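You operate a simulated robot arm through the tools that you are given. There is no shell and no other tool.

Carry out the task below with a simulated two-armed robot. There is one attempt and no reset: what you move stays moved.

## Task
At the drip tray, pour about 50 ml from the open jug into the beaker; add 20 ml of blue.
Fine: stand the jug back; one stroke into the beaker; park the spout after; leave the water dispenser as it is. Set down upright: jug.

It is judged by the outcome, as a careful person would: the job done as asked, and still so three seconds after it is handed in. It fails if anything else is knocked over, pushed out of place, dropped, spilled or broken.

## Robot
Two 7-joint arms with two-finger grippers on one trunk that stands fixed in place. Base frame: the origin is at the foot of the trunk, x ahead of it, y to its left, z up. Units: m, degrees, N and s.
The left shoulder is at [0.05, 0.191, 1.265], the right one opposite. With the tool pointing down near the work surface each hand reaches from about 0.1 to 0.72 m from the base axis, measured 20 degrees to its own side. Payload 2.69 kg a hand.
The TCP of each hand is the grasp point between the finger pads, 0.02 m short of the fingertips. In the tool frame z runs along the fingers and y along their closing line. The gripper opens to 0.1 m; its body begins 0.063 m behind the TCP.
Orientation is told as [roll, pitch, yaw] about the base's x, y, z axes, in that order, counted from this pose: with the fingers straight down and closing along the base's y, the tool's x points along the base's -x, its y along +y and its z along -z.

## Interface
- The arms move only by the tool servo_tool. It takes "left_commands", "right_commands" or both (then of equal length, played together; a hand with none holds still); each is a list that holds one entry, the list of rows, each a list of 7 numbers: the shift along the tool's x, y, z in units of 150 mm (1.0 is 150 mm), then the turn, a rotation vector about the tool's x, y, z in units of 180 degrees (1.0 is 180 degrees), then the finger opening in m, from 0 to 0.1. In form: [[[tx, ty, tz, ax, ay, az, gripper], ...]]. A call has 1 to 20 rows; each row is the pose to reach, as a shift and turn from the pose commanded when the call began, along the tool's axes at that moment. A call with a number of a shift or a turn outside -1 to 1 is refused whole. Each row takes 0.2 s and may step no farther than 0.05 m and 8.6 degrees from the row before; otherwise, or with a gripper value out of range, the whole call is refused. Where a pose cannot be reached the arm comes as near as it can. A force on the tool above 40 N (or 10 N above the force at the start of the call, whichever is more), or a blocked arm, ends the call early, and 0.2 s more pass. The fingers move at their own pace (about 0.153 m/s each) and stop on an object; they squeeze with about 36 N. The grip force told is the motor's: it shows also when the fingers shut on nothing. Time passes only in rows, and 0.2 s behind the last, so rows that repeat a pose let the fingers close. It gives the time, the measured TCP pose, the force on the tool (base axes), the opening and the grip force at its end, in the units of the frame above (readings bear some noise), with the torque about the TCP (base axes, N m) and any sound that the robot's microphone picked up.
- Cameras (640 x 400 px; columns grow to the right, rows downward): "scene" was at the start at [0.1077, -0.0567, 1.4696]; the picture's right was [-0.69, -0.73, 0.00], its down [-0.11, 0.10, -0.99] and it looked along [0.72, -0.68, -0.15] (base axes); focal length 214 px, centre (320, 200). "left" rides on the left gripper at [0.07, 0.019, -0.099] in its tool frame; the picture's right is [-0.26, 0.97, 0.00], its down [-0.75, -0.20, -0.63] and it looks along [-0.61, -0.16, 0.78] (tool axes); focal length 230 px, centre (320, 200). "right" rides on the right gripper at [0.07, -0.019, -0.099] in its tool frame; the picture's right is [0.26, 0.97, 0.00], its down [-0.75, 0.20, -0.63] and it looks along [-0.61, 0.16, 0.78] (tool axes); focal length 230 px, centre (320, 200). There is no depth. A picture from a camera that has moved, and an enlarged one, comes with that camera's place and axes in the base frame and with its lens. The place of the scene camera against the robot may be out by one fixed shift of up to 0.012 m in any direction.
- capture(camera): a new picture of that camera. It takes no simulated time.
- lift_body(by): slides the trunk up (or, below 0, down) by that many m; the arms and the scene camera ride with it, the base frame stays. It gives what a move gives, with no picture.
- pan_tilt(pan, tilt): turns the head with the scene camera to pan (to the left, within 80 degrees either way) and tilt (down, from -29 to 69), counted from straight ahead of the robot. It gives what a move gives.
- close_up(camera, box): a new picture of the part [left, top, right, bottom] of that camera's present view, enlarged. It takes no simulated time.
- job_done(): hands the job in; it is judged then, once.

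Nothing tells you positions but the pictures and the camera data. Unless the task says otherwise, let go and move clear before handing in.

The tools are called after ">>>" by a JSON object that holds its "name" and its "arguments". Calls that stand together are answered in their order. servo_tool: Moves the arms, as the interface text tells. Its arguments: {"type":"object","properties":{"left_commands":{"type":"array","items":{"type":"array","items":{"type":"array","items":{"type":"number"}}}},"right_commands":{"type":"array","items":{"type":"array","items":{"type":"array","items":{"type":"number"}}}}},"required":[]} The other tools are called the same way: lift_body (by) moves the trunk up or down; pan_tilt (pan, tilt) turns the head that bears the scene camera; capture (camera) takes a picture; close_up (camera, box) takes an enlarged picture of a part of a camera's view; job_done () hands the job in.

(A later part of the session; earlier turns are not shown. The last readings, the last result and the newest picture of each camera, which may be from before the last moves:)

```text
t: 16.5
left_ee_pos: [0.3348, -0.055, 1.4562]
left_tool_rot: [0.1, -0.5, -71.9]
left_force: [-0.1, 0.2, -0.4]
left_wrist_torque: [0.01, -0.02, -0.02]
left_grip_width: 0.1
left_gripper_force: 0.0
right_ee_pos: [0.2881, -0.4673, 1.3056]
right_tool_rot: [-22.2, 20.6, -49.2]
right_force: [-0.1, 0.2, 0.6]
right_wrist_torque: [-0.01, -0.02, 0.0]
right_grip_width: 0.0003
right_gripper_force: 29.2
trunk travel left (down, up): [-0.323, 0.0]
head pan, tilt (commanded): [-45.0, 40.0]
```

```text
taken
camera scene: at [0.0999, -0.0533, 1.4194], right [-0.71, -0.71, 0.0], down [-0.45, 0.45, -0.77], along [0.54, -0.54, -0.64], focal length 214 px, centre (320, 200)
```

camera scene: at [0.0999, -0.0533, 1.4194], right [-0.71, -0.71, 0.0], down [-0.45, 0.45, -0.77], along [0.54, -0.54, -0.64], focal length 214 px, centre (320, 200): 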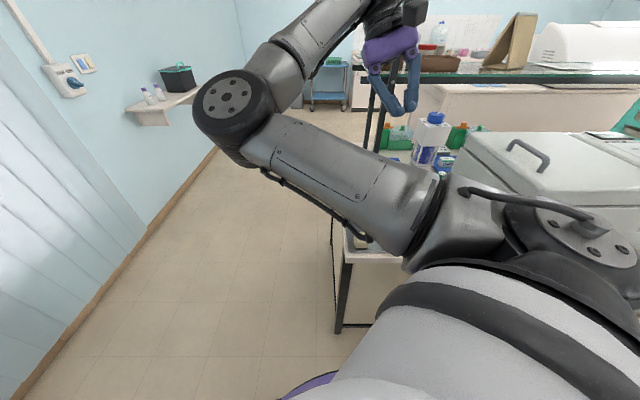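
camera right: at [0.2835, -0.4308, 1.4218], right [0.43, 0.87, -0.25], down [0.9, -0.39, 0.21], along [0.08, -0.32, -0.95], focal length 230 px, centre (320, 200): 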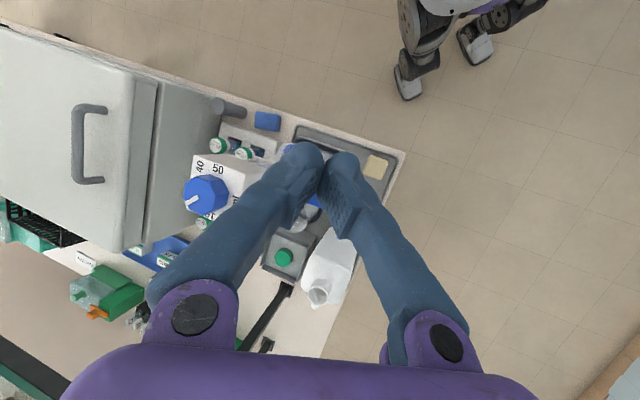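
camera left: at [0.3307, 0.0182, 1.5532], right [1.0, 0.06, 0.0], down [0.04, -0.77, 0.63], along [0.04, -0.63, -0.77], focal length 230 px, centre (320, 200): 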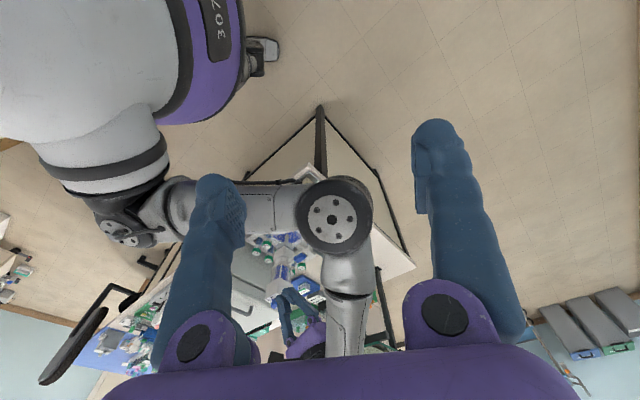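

The hand is leaned outward and clear. I'll descend vertically part way beside the spout and check its position against the fingers.

>>> {"name": "servo_tool", "arguments": {"right_commands": [[[-0.087, 0.087, 0.198, 0, 0, 0, 0.0], [-0.175, 0.175, 0.396, 0, 0, 0, 0.0], [-0.262, 0.262, 0.594, 0, 0, 0, 0.0], [-0.262, 0.262, 0.594, 0, 0, 0, 0.0]]]}}

>>> {"name": "capture", "arguments": {"camera": "right"}}

>>> {"name": "close_up", "arguments": {"camera": "left", "box": [230, 180, 390, 340]}}

```text
t: 17.5
left_ee_pos: [0.335, -0.0538, 1.4559]
left_tool_rot: [0.2, -0.4, -71.8]
left_force: [0.1, 0.4, -1.0]
left_wrist_torque: [0.02, -0.02, -0.03]
left_grip_width: 0.0999
left_gripper_force: 0.0
right_ee_pos: [0.2903, -0.465, 1.1984]
right_tool_rot: [-22.2, 20.7, -49.2]
right_force: [-0.6, 0.0, -0.1]
right_wrist_torque: [-0.02, -0.01, 0.01]
right_grip_width: 0.0
right_gripper_force: 29.7
trunk travel left (down, up): [-0.323, 0.0]
head pan, tilt (commanded): [-45.0, 40.0]
```

```text
taken
camera right: at [0.2861, -0.4286, 1.3156], right [0.43, 0.87, -0.25], down [0.9, -0.39, 0.21], along [0.08, -0.32, -0.95], focal length 230 px, centre (320, 200)
```

right: 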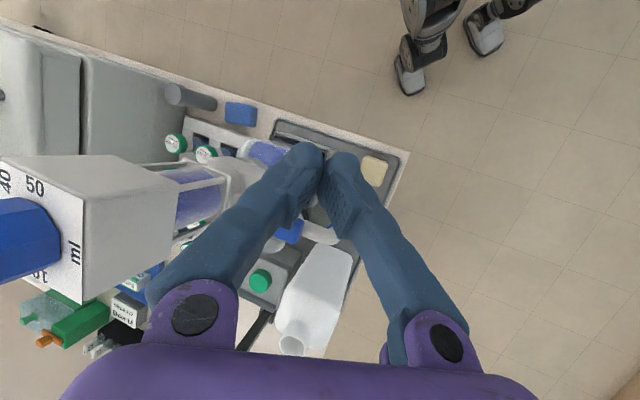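

```text
2.50 times, centred on (310, 260) of left
camera zoom: at [0.331, 0.0186, 1.5531], right [1.0, 0.06, 0.0], down [0.04, -0.77, 0.63], along [0.04, -0.63, -0.77], focal length 575 px, centre (345, 50)
```

zoom: 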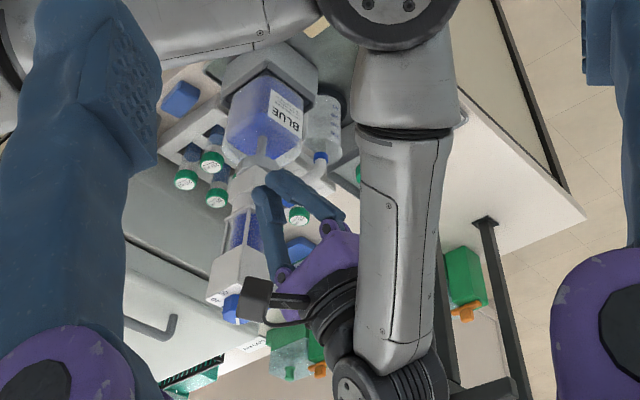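

The fingers are on the front side of the spout with ~24 mm of clearance. I'll descend the rest to the tube's height.

>>> {"name": "servo_tool", "arguments": {"right_commands": [[[-0.048, 0.042, 0.105, 0, 0, 0, 0.0], [-0.095, 0.083, 0.21, 0, 0, 0, 0.0], [-0.143, 0.125, 0.314, 0, 0, 0, 0.0], [-0.143, 0.125, 0.314, 0, 0, 0, 0.0]]]}}

>>> {"name": "capture", "arguments": {"camera": "right"}}

>>> {"name": "close_up", "arguments": {"camera": "left", "box": [270, 200, 350, 300]}}

```text
t: 18.5
left_ee_pos: [0.3346, -0.0538, 1.4555]
left_tool_rot: [0.1, -0.4, -71.8]
left_force: [-0.7, 0.2, 0.2]
left_wrist_torque: [0.03, 0.01, 0.03]
left_grip_width: 0.1
left_gripper_force: 0.0
right_ee_pos: [0.295, -0.4667, 1.1415]
right_tool_rot: [-22.2, 20.7, -49.1]
right_force: [0.0, 0.5, -0.1]
right_wrist_torque: [-0.02, 0.01, 0.0]
right_grip_width: 0.0002
right_gripper_force: 29.6
trunk travel left (down, up): [-0.323, 0.0]
head pan, tilt (commanded): [-45.0, 40.0]
```

```text
taken
camera right: at [0.2894, -0.4317, 1.2606], right [0.43, 0.87, -0.25], down [0.9, -0.39, 0.21], along [0.08, -0.32, -0.95], focal length 230 px, centre (320, 200)
```

right: 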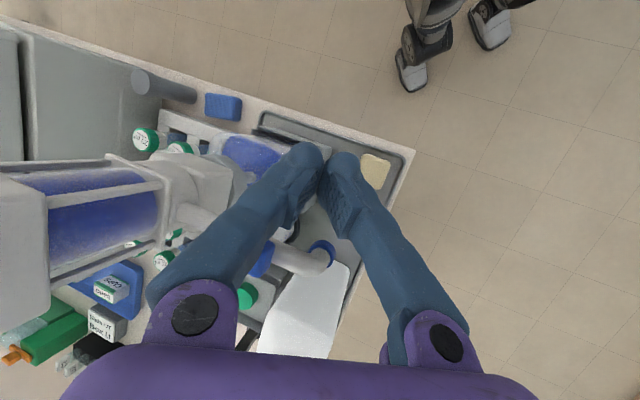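

```text
4.00 times, centred on (310, 250) of left
camera zoom: at [0.3312, 0.0186, 1.553], right [1.0, 0.06, 0.0], down [0.04, -0.77, 0.63], along [0.04, -0.63, -0.77], focal length 920 px, centre (360, 0)
```

zoom: 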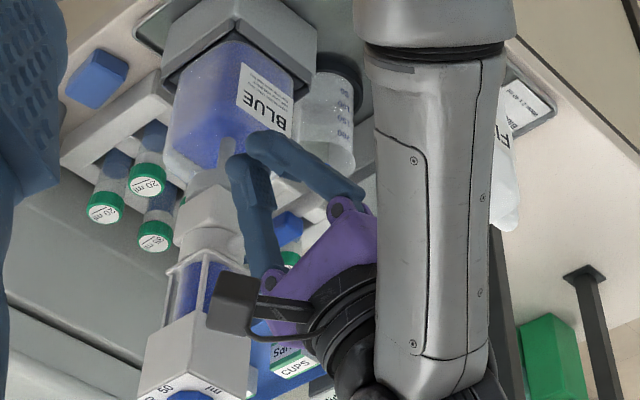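

All clear, and no contact yet. I'll now push the spout slowly along its arc (first ~30°) and check force and picture.

>>> {"name": "servo_tool", "arguments": {"right_commands": [[[-0.064, -0.017, -0.019, 0, 0, 0, 0.0], [-0.128, -0.0345, -0.038, 0, 0, 0, 0.0], [-0.188, -0.036, -0.062, 0, 0, 0, 0.0], [-0.248, -0.037, -0.0863, 0, 0, 0, 0.0], [-0.318, -0.05, -0.11, 0, 0, 0, 0.0], [-0.387, -0.062, -0.1327, 0, 0, 0, 0.0], [-0.387, -0.062, -0.1327, 0, 0, 0, 0.0]]]}}

>>> {"name": "capture", "arguments": {"camera": "right"}}

>>> {"name": "close_up", "arguments": {"camera": "left", "box": [270, 200, 350, 300]}}

```text
t: 20.1
left_ee_pos: [0.3349, -0.053, 1.4555]
left_tool_rot: [0.1, -0.4, -71.8]
left_force: [-0.1, -0.3, 1.3]
left_wrist_torque: [0.01, 0.0, -0.05]
left_grip_width: 0.0998
left_gripper_force: 0.0
right_ee_pos: [0.3343, -0.5165, 1.1424]
right_tool_rot: [-22.3, 20.8, -49.2]
right_force: [-0.4, -0.1, 0.2]
right_wrist_torque: [-0.04, 0.02, -0.03]
right_grip_width: 0.0001
right_gripper_force: 29.4
trunk travel left (down, up): [-0.323, 0.0]
head pan, tilt (commanded): [-45.0, 40.0]
```

```text
taken
camera right: at [0.3298, -0.4807, 1.2601], right [0.43, 0.87, -0.25], down [0.9, -0.39, 0.21], along [0.08, -0.32, -0.95], focal length 230 px, centre (320, 200)
```

right: 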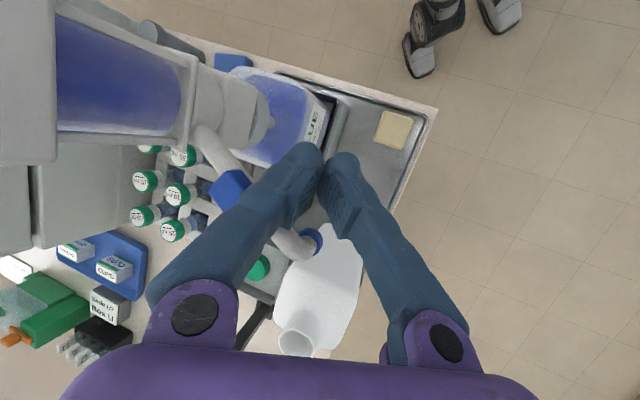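

```text
4.00 times, centred on (310, 250) of left
camera zoom: at [0.3313, 0.0185, 1.553], right [1.0, 0.06, 0.0], down [0.04, -0.77, 0.63], along [0.04, -0.63, -0.77], focal length 920 px, centre (360, 0)
```

zoom: 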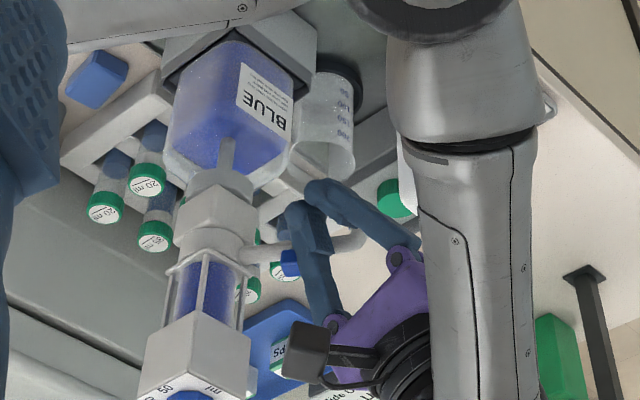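

The spout has swung to about +14° with almost no resistance, exactly as planned. I'll continue the arc to about -30° and check again.

>>> {"name": "servo_tool", "arguments": {"right_commands": [[[-0.064, -0.023, -0.017, 0, 0, 0, 0.0], [-0.129, -0.046, -0.034, 0, 0, 0, 0.0], [-0.198, -0.09, -0.044, 0, 0, 0, 0.0], [-0.267, -0.134, -0.0543, 0, 0, 0, 0.0], [-0.326, -0.196, -0.054, 0, 0, 0, 0.0], [-0.385, -0.258, -0.052, 0, 0, 0, 0.0], [-0.385, -0.258, -0.052, 0, 0, 0, 0.0]]]}}

>>> {"name": "capture", "arguments": {"camera": "right"}}

>>> {"name": "close_up", "arguments": {"camera": "left", "box": [270, 200, 350, 300]}}

```text
t: 21.7
left_ee_pos: [0.3353, -0.0543, 1.4556]
left_tool_rot: [0.2, -0.4, -71.8]
left_force: [-0.7, 0.3, 0.2]
left_wrist_torque: [0.01, -0.01, -0.01]
left_grip_width: 0.1002
left_gripper_force: 0.1
right_ee_pos: [0.3512, -0.5841, 1.1425]
right_tool_rot: [-22.2, 20.7, -49.1]
right_force: [-0.2, 0.4, -0.9]
right_wrist_torque: [-0.01, 0.01, -0.03]
right_grip_width: 0.0
right_gripper_force: 29.9
trunk travel left (down, up): [-0.323, 0.0]
head pan, tilt (commanded): [-45.0, 40.0]
```

```text
taken
camera right: at [0.3461, -0.5487, 1.26], right [0.43, 0.87, -0.25], down [0.9, -0.39, 0.21], along [0.08, -0.32, -0.95], focal length 230 px, centre (320, 200)
```

right: 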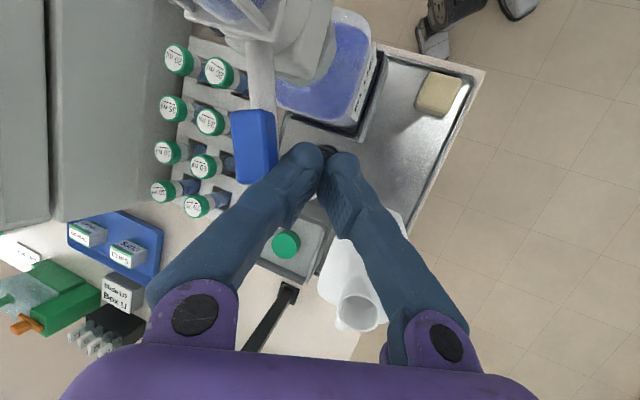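

```text
4.00 times, centred on (310, 250) of left
camera zoom: at [0.3314, 0.0186, 1.553], right [1.0, 0.06, 0.0], down [0.04, -0.77, 0.63], along [0.04, -0.63, -0.77], focal length 920 px, centre (360, 0)
```

zoom: 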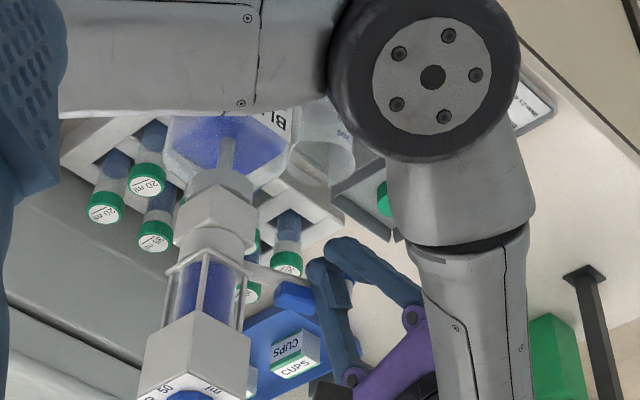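

The spout is now at about -22°, jug untouched. I'll push the remaining ~20° so the tip ends over the beaker.

>>> {"name": "servo_tool", "arguments": {"right_commands": [[[-0.025, -0.052, 0.011, 0, 0, 0, 0.0], [-0.0495, -0.104, 0.0223, 0, 0, 0, 0.0], [-0.065, -0.153, 0.036, 0, 0, 0, 0.0], [-0.081, -0.203, 0.05, 0, 0, 0, 0.0], [-0.081, -0.203, 0.05, 0, 0, 0, 0.0]]]}}

>>> {"name": "capture", "arguments": {"camera": "right"}}

>>> {"name": "close_up", "arguments": {"camera": "left", "box": [270, 200, 350, 300]}}

```text
t: 22.9
left_ee_pos: [0.3354, -0.0542, 1.4554]
left_tool_rot: [0.1, -0.4, -71.7]
left_force: [0.5, 0.0, 0.9]
left_wrist_torque: [0.03, -0.01, -0.01]
left_grip_width: 0.0998
left_gripper_force: 0.1
right_ee_pos: [0.3367, -0.6149, 1.1433]
right_tool_rot: [-22.1, 20.7, -49.1]
right_force: [1.7, -0.1, 0.4]
right_wrist_torque: [-0.03, 0.02, 0.0]
right_grip_width: 0.0
right_gripper_force: 29.3
trunk travel left (down, up): [-0.323, 0.0]
head pan, tilt (commanded): [-45.0, 40.0]
```

```text
taken
camera right: at [0.3314, -0.5795, 1.2605], right [0.43, 0.87, -0.25], down [0.9, -0.39, 0.21], along [0.08, -0.32, -0.95], focal length 230 px, centre (320, 200)
```

right: 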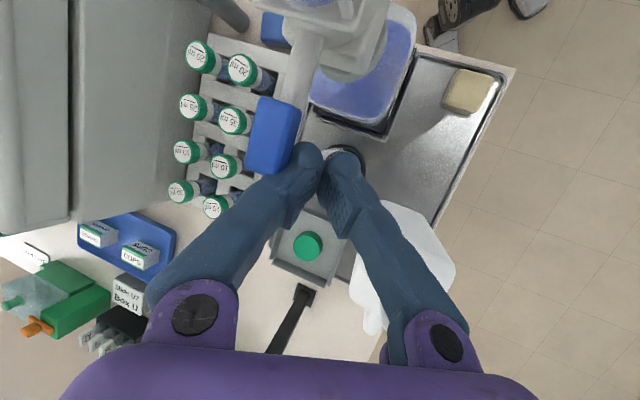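

```text
4.00 times, centred on (310, 250) of left
camera zoom: at [0.3315, 0.0184, 1.5529], right [1.0, 0.06, 0.0], down [0.04, -0.77, 0.63], along [0.04, -0.63, -0.77], focal length 920 px, centre (360, 0)
```

zoom: 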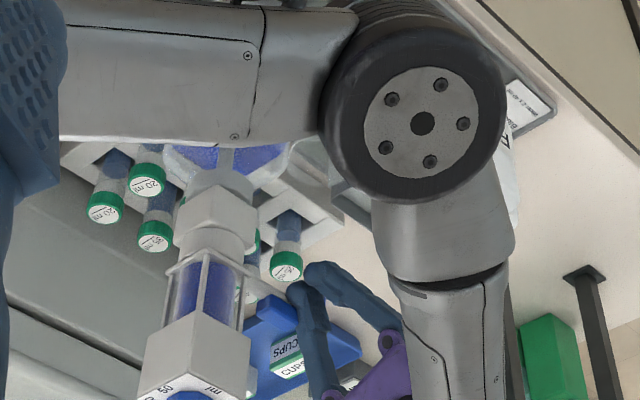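

The spout now points at -43°, tip computed at (0.3375, -0.647), directly over the beaker at (0.337, -0.645). I'll back the fingers off sideways, then straight up, and verify.

>>> {"name": "servo_tool", "arguments": {"right_commands": [[[0.006, 0.062, -0.022, 0, 0, 0, 0.0], [0.013, 0.124, -0.045, 0, 0, 0, 0.0], [0.084, 0.053, -0.218, 0, 0, 0, 0.0], [0.155, -0.018, -0.391, 0, 0, 0, 0.0], [0.225, -0.088, -0.565, 0, 0, 0, 0.0], [0.296, -0.159, -0.738, 0, 0, 0, 0.0], [0.367, -0.23, -0.911, 0, 0, 0, 0.0], [0.367, -0.23, -0.911, 0, 0, 0, 0.0]]]}}

>>> {"name": "capture", "arguments": {"camera": "right"}}

>>> {"name": "capture", "arguments": {"camera": "left"}}

>>> {"name": "capture", "arguments": {"camera": "scene"}}

```text
t: 24.7
left_ee_pos: [0.3362, -0.0542, 1.4554]
left_tool_rot: [0.2, -0.4, -71.7]
left_force: [0.4, -1.1, 0.1]
left_wrist_torque: [0.0, -0.01, 0.0]
left_grip_width: 0.1004
left_gripper_force: 0.1
right_ee_pos: [0.3486, -0.6016, 1.2913]
right_tool_rot: [-22.2, 20.7, -49.1]
right_force: [0.6, 0.6, 0.2]
right_wrist_torque: [0.0, -0.02, -0.02]
right_grip_width: 0.0
right_gripper_force: 28.9
trunk travel left (down, up): [-0.323, 0.0]
head pan, tilt (commanded): [-45.0, 40.0]
```

```text
taken
camera right: at [0.3444, -0.5667, 1.409], right [0.43, 0.87, -0.25], down [0.9, -0.39, 0.21], along [0.08, -0.32, -0.95], focal length 230 px, centre (320, 200)
```

right: 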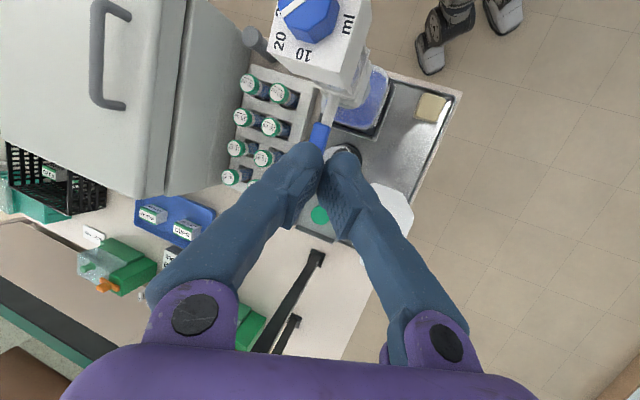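

```text
taken
camera left: at [0.3319, 0.0179, 1.5528], right [1.0, 0.06, 0.0], down [0.04, -0.77, 0.63], along [0.04, -0.63, -0.77], focal length 230 px, centre (320, 200)
```

left: 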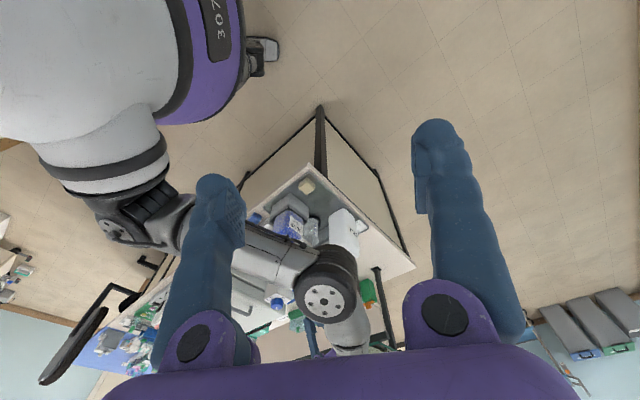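

```text
taken
camera scene: at [0.1009, -0.0535, 1.4192], right [-0.71, -0.71, 0.0], down [-0.45, 0.45, -0.77], along [0.54, -0.54, -0.64], focal length 214 px, centre (320, 200)
```

scene: 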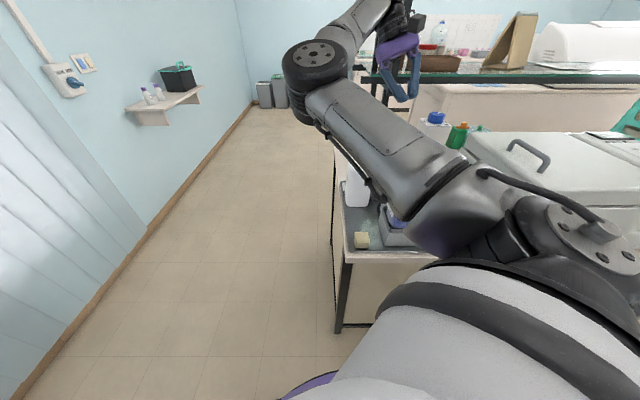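

Spout is over the beaker and everything stands as before. Next is the jug: I'll retract the right hand in front of the bench while straightening it, opening the gripper, so I can then level it toward the jug.

>>> {"name": "servo_tool", "arguments": {"right_commands": [[[0.13, 0.058, -0.009, -0.0197, -0.0197, 0, 0.0], [0.261, 0.116, -0.018, -0.0393, -0.0393, 0, 0.0], [0.391, 0.174, -0.026, -0.059, -0.059, 0, 0.02], [0.522, 0.232, -0.035, -0.0786, -0.0786, 0, 0.06], [0.652, 0.29, -0.044, -0.0983, -0.0983, 0, 0.1], [0.783, 0.348, -0.053, -0.1179, -0.1179, 0, 0.1], [0.783, 0.348, -0.053, -0.1179, -0.1179, 0, 0.1]]]}}

```text
t: 26.3
left_ee_pos: [0.3363, -0.0552, 1.4545]
left_tool_rot: [0.1, -0.4, -71.8]
left_force: [0.4, 0.1, 0.5]
left_wrist_torque: [0.04, 0.01, -0.02]
left_grip_width: 0.0999
left_gripper_force: 0.0
right_ee_pos: [0.3118, -0.4826, 1.3235]
right_tool_rot: [0.1, 0.1, -45.0]
right_force: [0.4, -0.6, 0.4]
right_wrist_torque: [0.02, 0.03, 0.0]
right_grip_width: 0.0999
right_gripper_force: 0.1
trunk travel left (down, up): [-0.323, 0.0]
head pan, tilt (commanded): [-45.0, 40.0]
```

Now I'll back further off in front of the bench and pitch the hand to point horizontally into the bench (10° down), at z≈1.25.

>>> {"name": "servo_tool", "arguments": {"right_commands": [[[0.088, 0.04, 0.047, 0, -0.0444, 0, 0.1], [0.175, 0.08, 0.093, 0, -0.0889, 0, 0.1], [0.263, 0.12, 0.14, 0, -0.1333, 0, 0.1], [0.35, 0.16, 0.187, 0, -0.1778, 0, 0.1], [0.438, 0.2, 0.233, 0, -0.2222, 0, 0.1], [0.525, 0.24, 0.28, 0, -0.2667, 0, 0.1], [0.613, 0.28, 0.327, 0, -0.3111, 0, 0.1], [0.7, 0.32, 0.373, 0, -0.3556, 0, 0.1], [0.788, 0.36, 0.42, 0, -0.4, 0, 0.1], [0.875, 0.4, 0.467, 0, -0.4444, 0, 0.1], [0.875, 0.4, 0.467, 0, -0.4444, 0, 0.1]]]}}

>>> {"name": "capture", "arguments": {"camera": "scene"}}

>>> {"name": "capture", "arguments": {"camera": "right"}}

>>> {"name": "capture", "arguments": {"camera": "left"}}

```text
t: 28.9
left_ee_pos: [0.3345, -0.0533, 1.4562]
left_tool_rot: [0.1, -0.4, -71.8]
left_force: [0.0, 0.6, 1.0]
left_wrist_torque: [0.01, -0.02, -0.01]
left_grip_width: 0.0999
left_gripper_force: 0.1
right_ee_pos: [0.3753, -0.298, 1.3637]
right_tool_rot: [47.9, -83.9, -93.3]
right_force: [0.5, -0.2, -0.2]
right_wrist_torque: [-0.01, -0.04, 0.02]
right_grip_width: 0.0998
right_gripper_force: 0.0
right hand out of reach, approached as far as the arm can: row 5, 6, 7, 8, 9, 10, 11
trunk travel left (down, up): [-0.323, 0.0]
head pan, tilt (commanded): [-45.0, 40.0]
stopped in row 11 (right hand): the arm was blocked; the commanded pose is now the measured one
```

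```text
taken
camera scene: at [0.1001, -0.0526, 1.4193], right [-0.71, -0.71, 0.0], down [-0.45, 0.45, -0.77], along [0.54, -0.54, -0.64], focal length 214 px, centre (320, 200)
```

scene: 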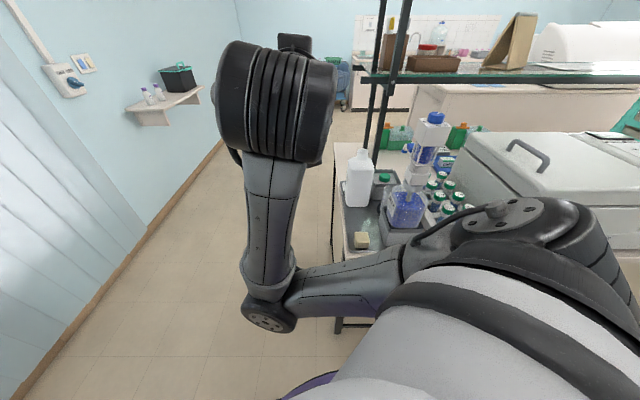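

```text
taken
camera right: at [0.2929, -0.2326, 1.3007], right [0.69, 0.7, -0.18], down [-0.3, 0.51, 0.81], along [0.66, -0.5, 0.56], focal length 230 px, centre (320, 200)
```

right: 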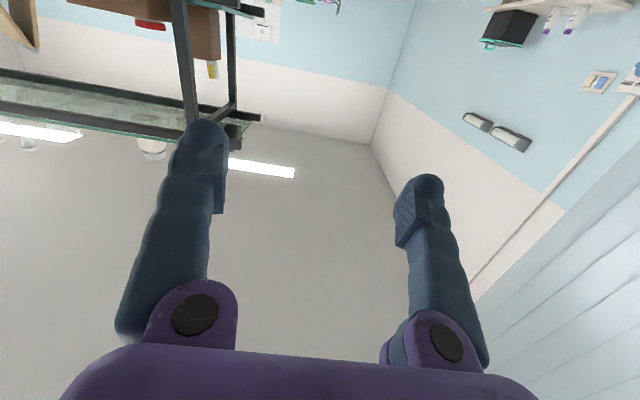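

```text
taken
camera left: at [0.331, 0.0189, 1.5531], right [1.0, 0.06, 0.0], down [0.04, -0.77, 0.64], along [0.04, -0.63, -0.77], focal length 230 px, centre (320, 200)
```

left: 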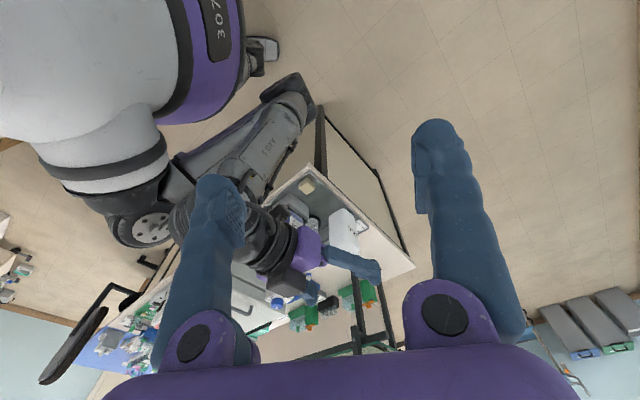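

The horizontal pose so close to the body wasn't reachable, so the hand stopped at (0.375, -0.298, 1.364) pointing into the bench; nothing was touched. I'll bring it forward and down toward the jug line, correcting the small roll, in steps.

>>> {"name": "servo_tool", "arguments": {"right_commands": [[[0.127, -0.066, 0.032, 0, 0.0055, -0.004, 0.1], [0.254, -0.131, 0.064, 0, 0.011, -0.008, 0.1], [0.381, -0.197, 0.097, 0, 0.0165, -0.012, 0.1], [0.508, -0.263, 0.129, 0, 0.022, -0.016, 0.1], [0.635, -0.328, 0.161, 0, 0.0275, -0.02, 0.1], [0.762, -0.394, 0.193, 0, 0.033, -0.0245, 0.1], [0.762, -0.394, 0.193, 0, 0.033, -0.0245, 0.1]]]}}

>>> {"name": "capture", "arguments": {"camera": "scene"}}

>>> {"name": "capture", "arguments": {"camera": "right"}}

```text
t: 30.3
left_ee_pos: [0.3351, -0.0546, 1.455]
left_tool_rot: [0.1, -0.4, -71.9]
left_force: [0.8, -0.6, -0.7]
left_wrist_torque: [0.01, 0.02, 0.0]
left_grip_width: 0.0999
left_gripper_force: 0.0
right_ee_pos: [0.3962, -0.3349, 1.363]
right_tool_rot: [57.8, -83.0, -102.8]
right_force: [0.2, 0.1, 0.0]
right_wrist_torque: [-0.01, -0.01, -0.02]
right_grip_width: 0.1
right_gripper_force: 0.0
right hand out of reach, approached as far as the arm can: row 1, 2, 3, 4, 5, 6, 7
trunk travel left (down, up): [-0.323, 0.0]
head pan, tilt (commanded): [-45.0, 40.0]
stopped in row 7 (right hand): the arm was blocked; the commanded pose is now the measured one
```

```text
taken
camera scene: at [0.1005, -0.0532, 1.4193], right [-0.71, -0.71, 0.0], down [-0.45, 0.45, -0.77], along [0.54, -0.54, -0.64], focal length 214 px, centre (320, 200)
```

scene: 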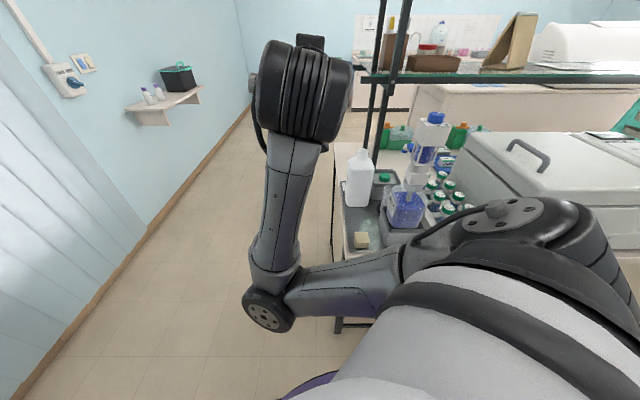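

```text
taken
camera right: at [0.3151, -0.2705, 1.2983], right [0.69, 0.71, -0.16], down [-0.33, 0.49, 0.81], along [0.65, -0.5, 0.57], focal length 230 px, centre (320, 200)
```

right: 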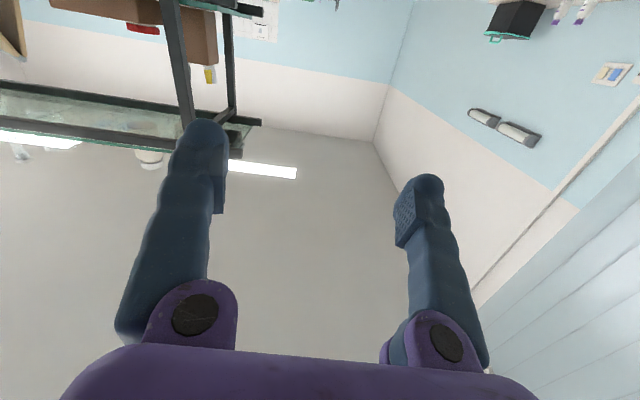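

Lowering is blocked this close to the body because the arm is fully folded. I'll extend forward first at this height (left of and well above the jug), then lower.

>>> {"name": "servo_tool", "arguments": {"right_commands": [[[0.04, -0.04, 0.159, 0, 0.0055, -0.005, 0.1], [0.083, -0.077, 0.317, 0, 0.011, -0.01, 0.1], [0.125, -0.116, 0.476, 0, 0.0165, -0.0155, 0.1], [0.167, -0.155, 0.635, 0, 0.022, -0.0207, 0.1], [0.208, -0.193, 0.793, 0, 0.0275, -0.026, 0.1], [0.25, -0.232, 0.952, 0, 0.033, -0.031, 0.1], [0.25, -0.232, 0.952, 0, 0.033, -0.031, 0.1]]]}}

>>> {"name": "capture", "arguments": {"camera": "scene"}}

>>> {"name": "capture", "arguments": {"camera": "left"}}

```text
t: 31.9
left_ee_pos: [0.335, -0.0537, 1.4545]
left_tool_rot: [0.0, -0.3, -71.8]
left_force: [0.4, 0.3, 0.4]
left_wrist_torque: [-0.02, 0.03, -0.01]
left_grip_width: 0.0998
left_gripper_force: 0.1
right_ee_pos: [0.4735, -0.454, 1.312]
right_tool_rot: [1.9, -80.1, -46.3]
right_force: [-0.4, 0.0, -0.3]
right_wrist_torque: [0.01, -0.04, 0.02]
right_grip_width: 0.1001
right_gripper_force: 0.2
trunk travel left (down, up): [-0.323, 0.0]
head pan, tilt (commanded): [-45.0, 40.0]
```

```text
taken
camera scene: at [0.1003, -0.0529, 1.4194], right [-0.71, -0.71, 0.0], down [-0.45, 0.45, -0.77], along [0.54, -0.54, -0.64], focal length 214 px, centre (320, 200)
```

scene: 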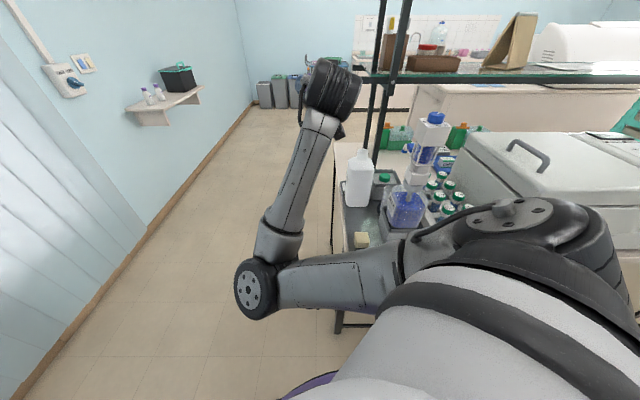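

```text
taken
camera left: at [0.3311, 0.0187, 1.5531], right [1.0, 0.06, 0.0], down [0.04, -0.77, 0.64], along [0.04, -0.63, -0.77], focal length 230 px, centre (320, 200)
```

left: 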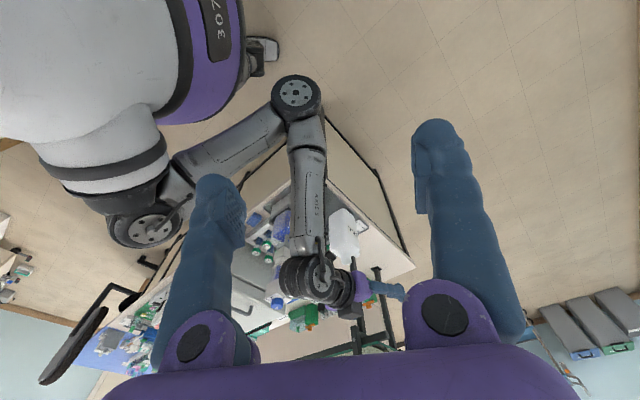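

That works: the hand is horizontal at R-left of the jug, elbow low and left of the bench. Now lowering in two steps, staying left of and short of the jug.

>>> {"name": "servo_tool", "arguments": {"right_commands": [[[0.16, 0, 0.006, 0, 0, 0, 0.1], [0.325, 0, 0.012, 0, 0, 0, 0.1], [0.4875, 0, 0.018, 0, 0, 0, 0.1], [0.65, 0, 0.024, 0, 0, 0, 0.1], [0.8125, 0, 0.03, 0, 0, 0, 0.1], [0.975, 0, 0.037, 0, 0, 0, 0.1], [0.975, 0, 0.037, 0, 0, 0, 0.1]]]}}

>>> {"name": "capture", "arguments": {"camera": "scene"}}

>>> {"name": "capture", "arguments": {"camera": "left"}}

>>> {"name": "capture", "arguments": {"camera": "right"}}

```text
t: 32.7
left_ee_pos: [0.3351, -0.0544, 1.455]
left_tool_rot: [0.1, -0.4, -71.9]
left_force: [-0.1, -0.1, -1.0]
left_wrist_torque: [-0.01, 0.01, -0.01]
left_grip_width: 0.0998
left_gripper_force: 0.1
right_ee_pos: [0.4631, -0.4521, 1.3228]
right_tool_rot: [78.0, -81.8, -122.0]
right_force: [-0.1, -0.2, -0.9]
right_wrist_torque: [0.0, 0.05, -0.01]
right_grip_width: 0.1002
right_gripper_force: 0.1
trunk travel left (down, up): [-0.323, 0.0]
head pan, tilt (commanded): [-45.0, 40.0]
stopped in row 4 (right hand): the arm was blocked; the commanded pose is now the measured one
```

```text
taken
camera scene: at [0.1005, -0.0533, 1.4193], right [-0.71, -0.71, 0.0], down [-0.45, 0.45, -0.77], along [0.54, -0.54, -0.64], focal length 214 px, centre (320, 200)
```

scene: 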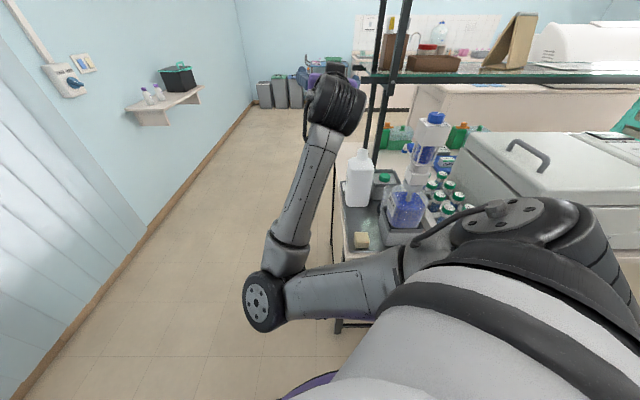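

```text
taken
camera left: at [0.3313, 0.0182, 1.5531], right [1.0, 0.06, 0.0], down [0.04, -0.77, 0.64], along [0.04, -0.63, -0.77], focal length 230 px, centre (320, 200)
```

left: 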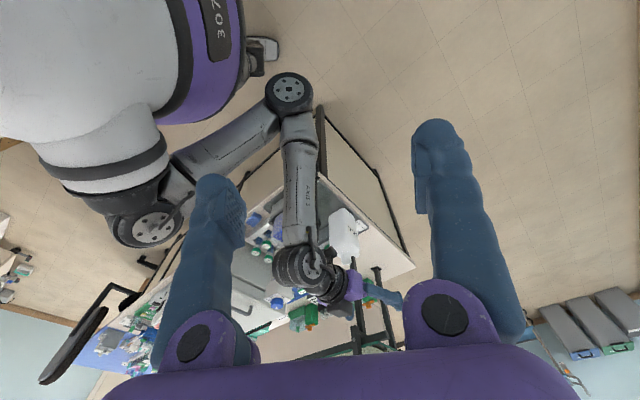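

```text
taken
camera right: at [0.3846, -0.387, 1.2545], right [0.69, 0.72, -0.12], down [-0.37, 0.49, 0.79], along [0.63, -0.5, 0.6], focal length 230 px, centre (320, 200)
```

right: 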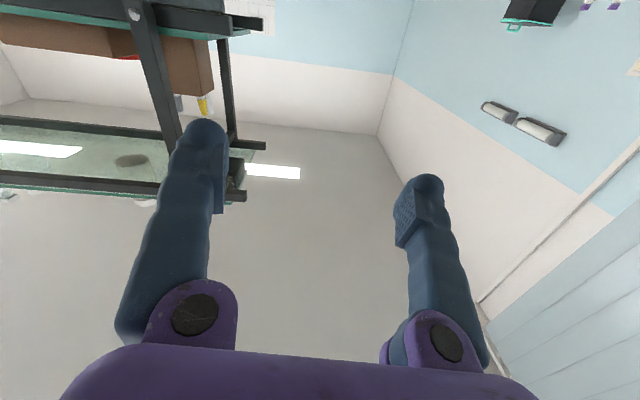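

The arm was physically blocked when lowering, probably the upper arm meeting the robot's own body (purple piece below it). I'll look down with the head to understand what is there.

>>> {"name": "pan_tilt", "arguments": {"pan": -30, "tilt": 69}}

>>> {"name": "capture", "arguments": {"camera": "scene"}}

```text
t: 33.7
left_ee_pos: [0.335, -0.0544, 1.456]
left_tool_rot: [0.1, -0.4, -71.8]
left_force: [-0.1, -0.1, -0.5]
left_wrist_torque: [0.03, 0.01, 0.03]
left_grip_width: 0.1001
left_gripper_force: 0.0
right_ee_pos: [0.4634, -0.4513, 1.3224]
right_tool_rot: [77.7, -81.8, -121.8]
right_force: [0.0, -0.1, 0.0]
right_wrist_torque: [0.01, 0.03, 0.02]
right_grip_width: 0.1002
right_gripper_force: 0.0
trunk travel left (down, up): [-0.323, 0.0]
head pan, tilt (commanded): [-30.0, 68.8]
```

```text
taken
camera scene: at [0.0888, -0.0211, 1.3832], right [-0.5, -0.87, 0.0], down [-0.81, 0.47, -0.36], along [0.31, -0.18, -0.93], focal length 214 px, centre (320, 200)
```

scene: 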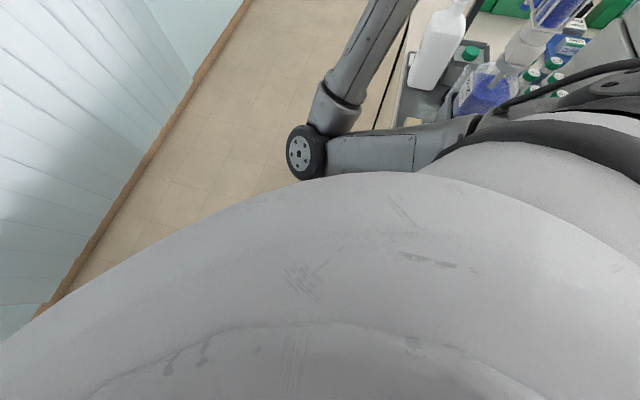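

The upper arm lies against the robot's chest in this posture, so instead of lowering the hand relative to the shoulder I'll restore the good horizontal pose and lower the whole trunk. First, the pose correction (slightly forward, roll out).

>>> {"name": "servo_tool", "arguments": {"right_commands": [[[0.017, -0.023, 0.08, 0, 0.0153, -0.0147, 0.1], [0.033, -0.047, 0.157, 0, 0.0307, -0.0293, 0.1], [0.05, -0.07, 0.236, 0, 0.046, -0.044, 0.1], [0.05, -0.07, 0.236, 0, 0.046, -0.044, 0.1]]]}}

>>> {"name": "pan_tilt", "arguments": {"pan": -45, "tilt": 45}}

>>> {"name": "capture", "arguments": {"camera": "scene"}}

```text
t: 34.7
left_ee_pos: [0.334, -0.0539, 1.4553]
left_tool_rot: [0.1, -0.4, -71.9]
left_force: [-0.1, 0.0, -0.1]
left_wrist_torque: [-0.02, 0.01, -0.04]
left_grip_width: 0.1
left_gripper_force: 0.1
right_ee_pos: [0.4821, -0.4811, 1.3102]
right_tool_rot: [0.3, -79.8, -43.4]
right_force: [-0.6, 0.5, -0.1]
right_wrist_torque: [-0.05, 0.02, 0.0]
right_grip_width: 0.1001
right_gripper_force: 0.1
trunk travel left (down, up): [-0.323, 0.0]
head pan, tilt (commanded): [-30.0, 68.8]
```

```text
t: 35.5
left_ee_pos: [0.3347, -0.055, 1.4569]
left_tool_rot: [0.1, -0.3, -71.8]
left_force: [-0.7, -0.6, -0.3]
left_wrist_torque: [-0.01, 0.0, 0.0]
left_grip_width: 0.0999
left_gripper_force: 0.1
right_ee_pos: [0.483, -0.4824, 1.3103]
right_tool_rot: [0.3, -79.9, -43.6]
right_force: [0.2, 0.2, 0.9]
right_wrist_torque: [-0.03, 0.04, -0.01]
right_grip_width: 0.1001
right_gripper_force: 0.0
trunk travel left (down, up): [-0.323, 0.0]
head pan, tilt (commanded): [-45.0, 45.0]
```

```text
taken
camera scene: at [0.0979, -0.0505, 1.412], right [-0.71, -0.71, 0.0], down [-0.5, 0.5, -0.71], along [0.5, -0.5, -0.71], focal length 214 px, centre (320, 200)
```

scene: 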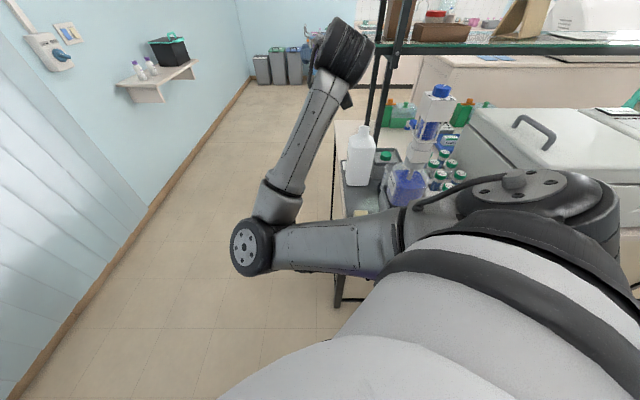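

Good pose at (0.483, -0.482, 1.310). Before lowering, I'll rehearse the pouring roll (90° about the pointing axis) here in free air to make sure the wrist can do it.

>>> {"name": "servo_tool", "arguments": {"right_commands": [[[0, 0, 0, -0.0079, 0, 0.0448, 0.1], [0, 0, 0, -0.0158, 0, 0.0895, 0.1], [0, 0, 0, -0.0237, 0, 0.1343, 0.1], [0, 0, 0, -0.0316, 0, 0.1791, 0.1], [0, 0, 0, -0.0395, 0, 0.2239, 0.1], [0, 0, 0, -0.0475, 0, 0.2686, 0.1], [0, 0, 0, -0.0554, 0, 0.3134, 0.1], [0, 0, 0, -0.0633, 0, 0.3582, 0.1], [0, 0, 0, -0.0712, 0, 0.403, 0.1], [0, 0, 0, -0.0791, 0, 0.4477, 0.1], [0, 0, 0, -0.087, 0, 0.4925, 0.1], [0, 0, 0, -0.087, 0, 0.4925, 0.1]]]}}

>>> {"name": "capture", "arguments": {"camera": "right"}}

>>> {"name": "capture", "arguments": {"camera": "scene"}}

```text
t: 38.1
left_ee_pos: [0.3342, -0.055, 1.4564]
left_tool_rot: [0.2, -0.4, -71.8]
left_force: [-1.1, 0.2, 0.4]
left_wrist_torque: [0.02, -0.01, 0.0]
left_grip_width: 0.1001
left_gripper_force: 0.0
right_ee_pos: [0.4538, -0.5296, 1.351]
right_tool_rot: [89.3, 0.1, -122.9]
right_force: [-0.4, -0.3, -0.6]
right_wrist_torque: [0.04, -0.02, 0.02]
right_grip_width: 0.0998
right_gripper_force: 0.0
right hand out of reach, approached as far as the arm can: row 4, 5, 6, 7, 8, 9, 10, 11, 12
trunk travel left (down, up): [-0.323, 0.0]
head pan, tilt (commanded): [-45.0, 45.0]
```

```text
taken
camera right: at [0.4079, -0.4173, 1.3342], right [0.15, 0.21, 0.97], down [-0.93, -0.29, 0.21], along [0.32, -0.93, 0.15], focal length 230 px, centre (320, 200)
```

right: 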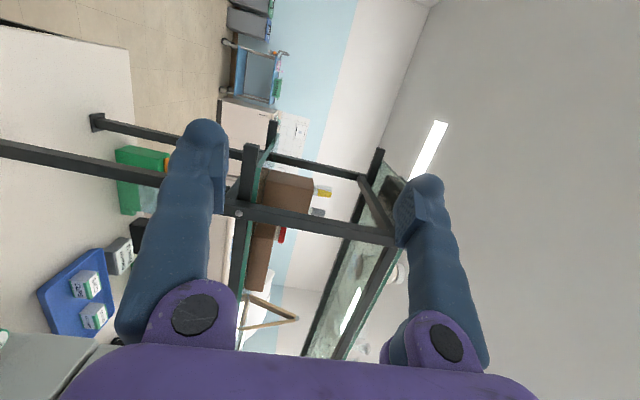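

```text
taken
camera scene: at [0.0977, -0.0536, 1.4171], right [-0.72, -0.7, 0.0], down [-0.46, 0.48, -0.75], along [0.52, -0.54, -0.66], focal length 214 px, centre (320, 200)
```

scene: 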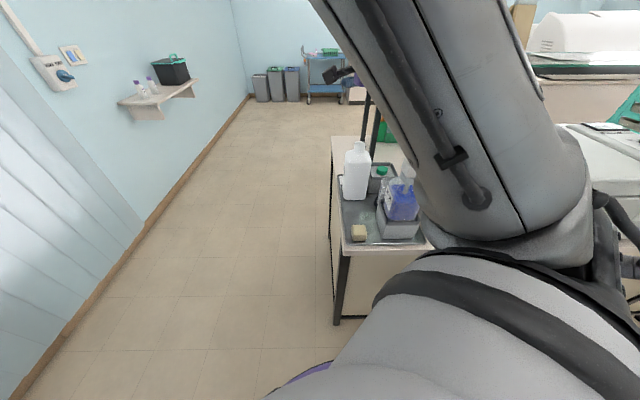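

The wrist roll works (hand now on its side, elbow up), though slightly off in yaw. I'll test the true pour direction a little further right and higher, still in free air.

>>> {"name": "servo_tool", "arguments": {"right_commands": [[[-0.087, 0.067, -0.018, 0, -0.022, 0, 0.1], [-0.173, 0.133, -0.037, 0, -0.045, 0, 0.1], [-0.26, 0.2, -0.055, 0, -0.067, 0, 0.1], [-0.26, 0.2, -0.055, 0, -0.067, 0, 0.1]]]}}

>>> {"name": "capture", "arguments": {"camera": "right"}}

>>> {"name": "capture", "arguments": {"camera": "left"}}

```text
t: 39.1
left_ee_pos: [0.3364, -0.0546, 1.4544]
left_tool_rot: [0.1, -0.3, -71.9]
left_force: [0.2, 0.8, -0.3]
left_wrist_torque: [0.0, 0.03, 0.01]
left_grip_width: 0.0999
left_gripper_force: 0.0
right_ee_pos: [0.4178, -0.579, 1.3883]
right_tool_rot: [89.4, 0.0, -135.2]
right_force: [-0.6, 0.2, -0.4]
right_wrist_torque: [0.02, -0.02, 0.03]
right_grip_width: 0.1001
right_gripper_force: 0.1
right hand out of reach, approached as far as the arm can: row 1, 2, 3, 4
trunk travel left (down, up): [-0.323, 0.0]
head pan, tilt (commanded): [-45.0, 45.0]
```

```text
taken
camera right: at [0.3966, -0.4598, 1.3713], right [0.19, 0.18, 0.97], down [-0.97, -0.09, 0.21], along [0.12, -0.98, 0.15], focal length 230 px, centre (320, 200)
```

right: 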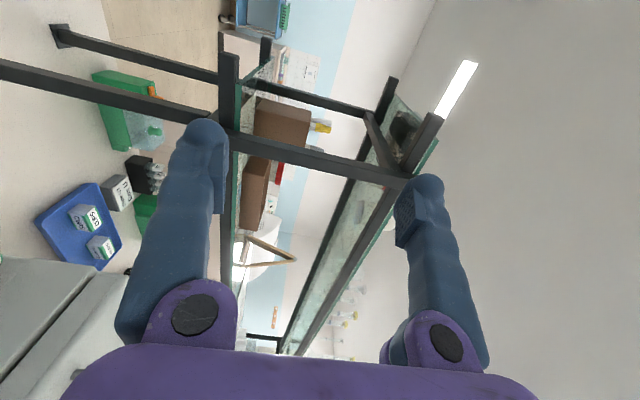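

```text
taken
camera left: at [0.3315, 0.0183, 1.5531], right [1.0, 0.06, 0.0], down [0.04, -0.77, 0.63], along [0.04, -0.63, -0.77], focal length 230 px, centre (320, 200)
```

left: 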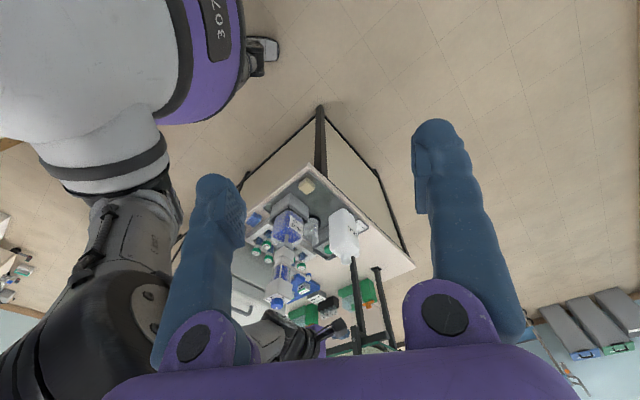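

In this elbow-right posture the pour orientation points exactly along the bench (yaw -45°). I'll test whether rolling back to the upright-jug orientation stays in this posture, still high and clear.

>>> {"name": "servo_tool", "arguments": {"right_commands": [[[0, 0, 0, 0, 0, -0.045, 0.1], [0, 0, 0, 0, 0, -0.09, 0.1], [0, 0, 0, 0, 0, -0.135, 0.1], [0, 0, 0, 0, 0, -0.18, 0.1], [0, 0, 0, 0, 0, -0.225, 0.1], [0, 0, 0, 0, 0, -0.25, 0.1], [0, 0, 0, 0, 0, -0.25, 0.1]]]}}

>>> {"name": "capture", "arguments": {"camera": "right"}}

>>> {"name": "capture", "arguments": {"camera": "left"}}

```text
t: 40.7
left_ee_pos: [0.3344, -0.0536, 1.4559]
left_tool_rot: [0.1, -0.5, -71.8]
left_force: [0.5, -0.2, 0.2]
left_wrist_torque: [0.0, 0.01, -0.01]
left_grip_width: 0.1003
left_gripper_force: 0.1
right_ee_pos: [0.4183, -0.5806, 1.3895]
right_tool_rot: [89.5, -45.0, -134.6]
right_force: [-0.6, -1.0, 0.2]
right_wrist_torque: [-0.02, 0.04, -0.02]
right_grip_width: 0.1
right_gripper_force: 0.1
trunk travel left (down, up): [-0.323, 0.0]
head pan, tilt (commanded): [-45.0, 45.0]
```

```text
taken
camera right: at [0.3734, -0.4843, 1.3271], right [0.61, 0.61, 0.5], down [-0.72, 0.17, 0.68], along [0.33, -0.77, 0.54], focal length 230 px, centre (320, 200)
```

right: 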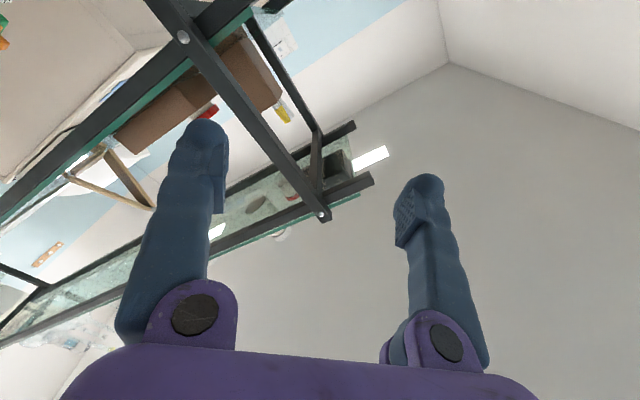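

```text
taken
camera left: at [0.3314, 0.0184, 1.5531], right [1.0, 0.06, 0.0], down [0.04, -0.77, 0.63], along [0.04, -0.63, -0.77], focal length 230 px, centre (320, 200)
```

left: 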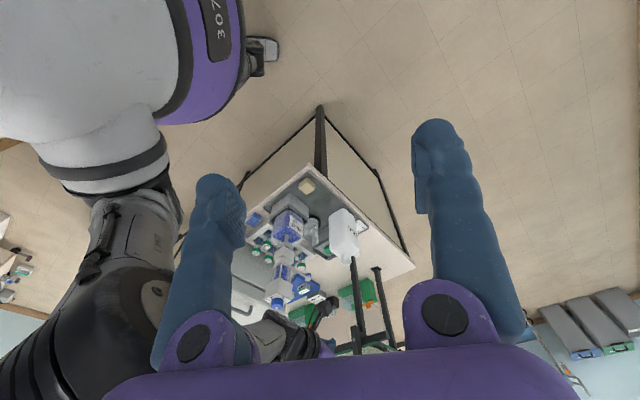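

Works with the elbow unchanged. Continue the test to the full upright-jug orientation.

>>> {"name": "servo_tool", "arguments": {"right_commands": [[[0, 0, 0, 0, 0, -0.045, 0.1], [0, 0, 0, 0, 0, -0.09, 0.1], [0, 0, 0, 0, 0, -0.135, 0.1], [0, 0, 0, 0, 0, -0.18, 0.1], [0, 0, 0, 0, 0, -0.225, 0.1], [0, 0, 0, 0, 0, -0.25, 0.1], [0, 0, 0, 0, 0, -0.25, 0.1]]]}}

>>> {"name": "capture", "arguments": {"camera": "left"}}

>>> {"name": "capture", "arguments": {"camera": "scene"}}

```text
t: 42.3
left_ee_pos: [0.3353, -0.0532, 1.4556]
left_tool_rot: [0.1, -0.4, -71.8]
left_force: [-0.6, 0.5, -0.7]
left_wrist_torque: [-0.01, -0.04, -0.01]
left_grip_width: 0.1
left_gripper_force: 0.0
right_ee_pos: [0.4174, -0.5804, 1.3888]
right_tool_rot: [-0.7, -89.6, -44.2]
right_force: [-0.1, -0.3, 0.3]
right_wrist_torque: [0.03, 0.03, -0.04]
right_grip_width: 0.0999
right_gripper_force: 0.0
trunk travel left (down, up): [-0.323, 0.0]
head pan, tilt (commanded): [-45.0, 45.0]
```

```text
taken
camera left: at [0.3313, 0.0184, 1.5531], right [1.0, 0.06, 0.0], down [0.04, -0.77, 0.63], along [0.04, -0.63, -0.77], focal length 230 px, centre (320, 200)
```

left: 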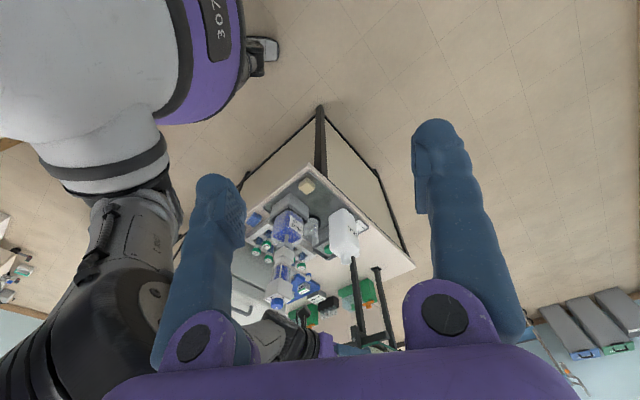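

```text
taken
camera scene: at [0.1011, -0.0535, 1.4207], right [-0.71, -0.71, 0.0], down [-0.45, 0.44, -0.78], along [0.55, -0.55, -0.63], focal length 214 px, centre (320, 200)
```

scene: 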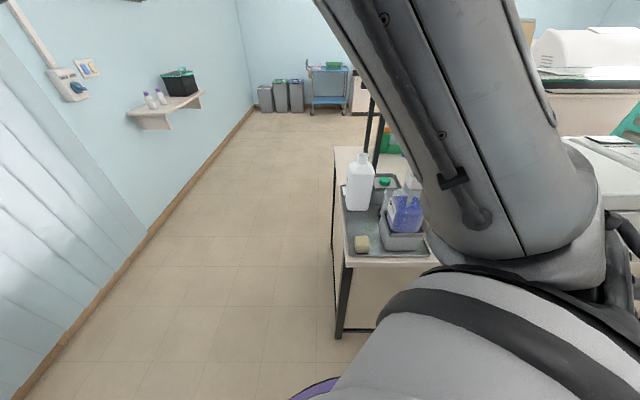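

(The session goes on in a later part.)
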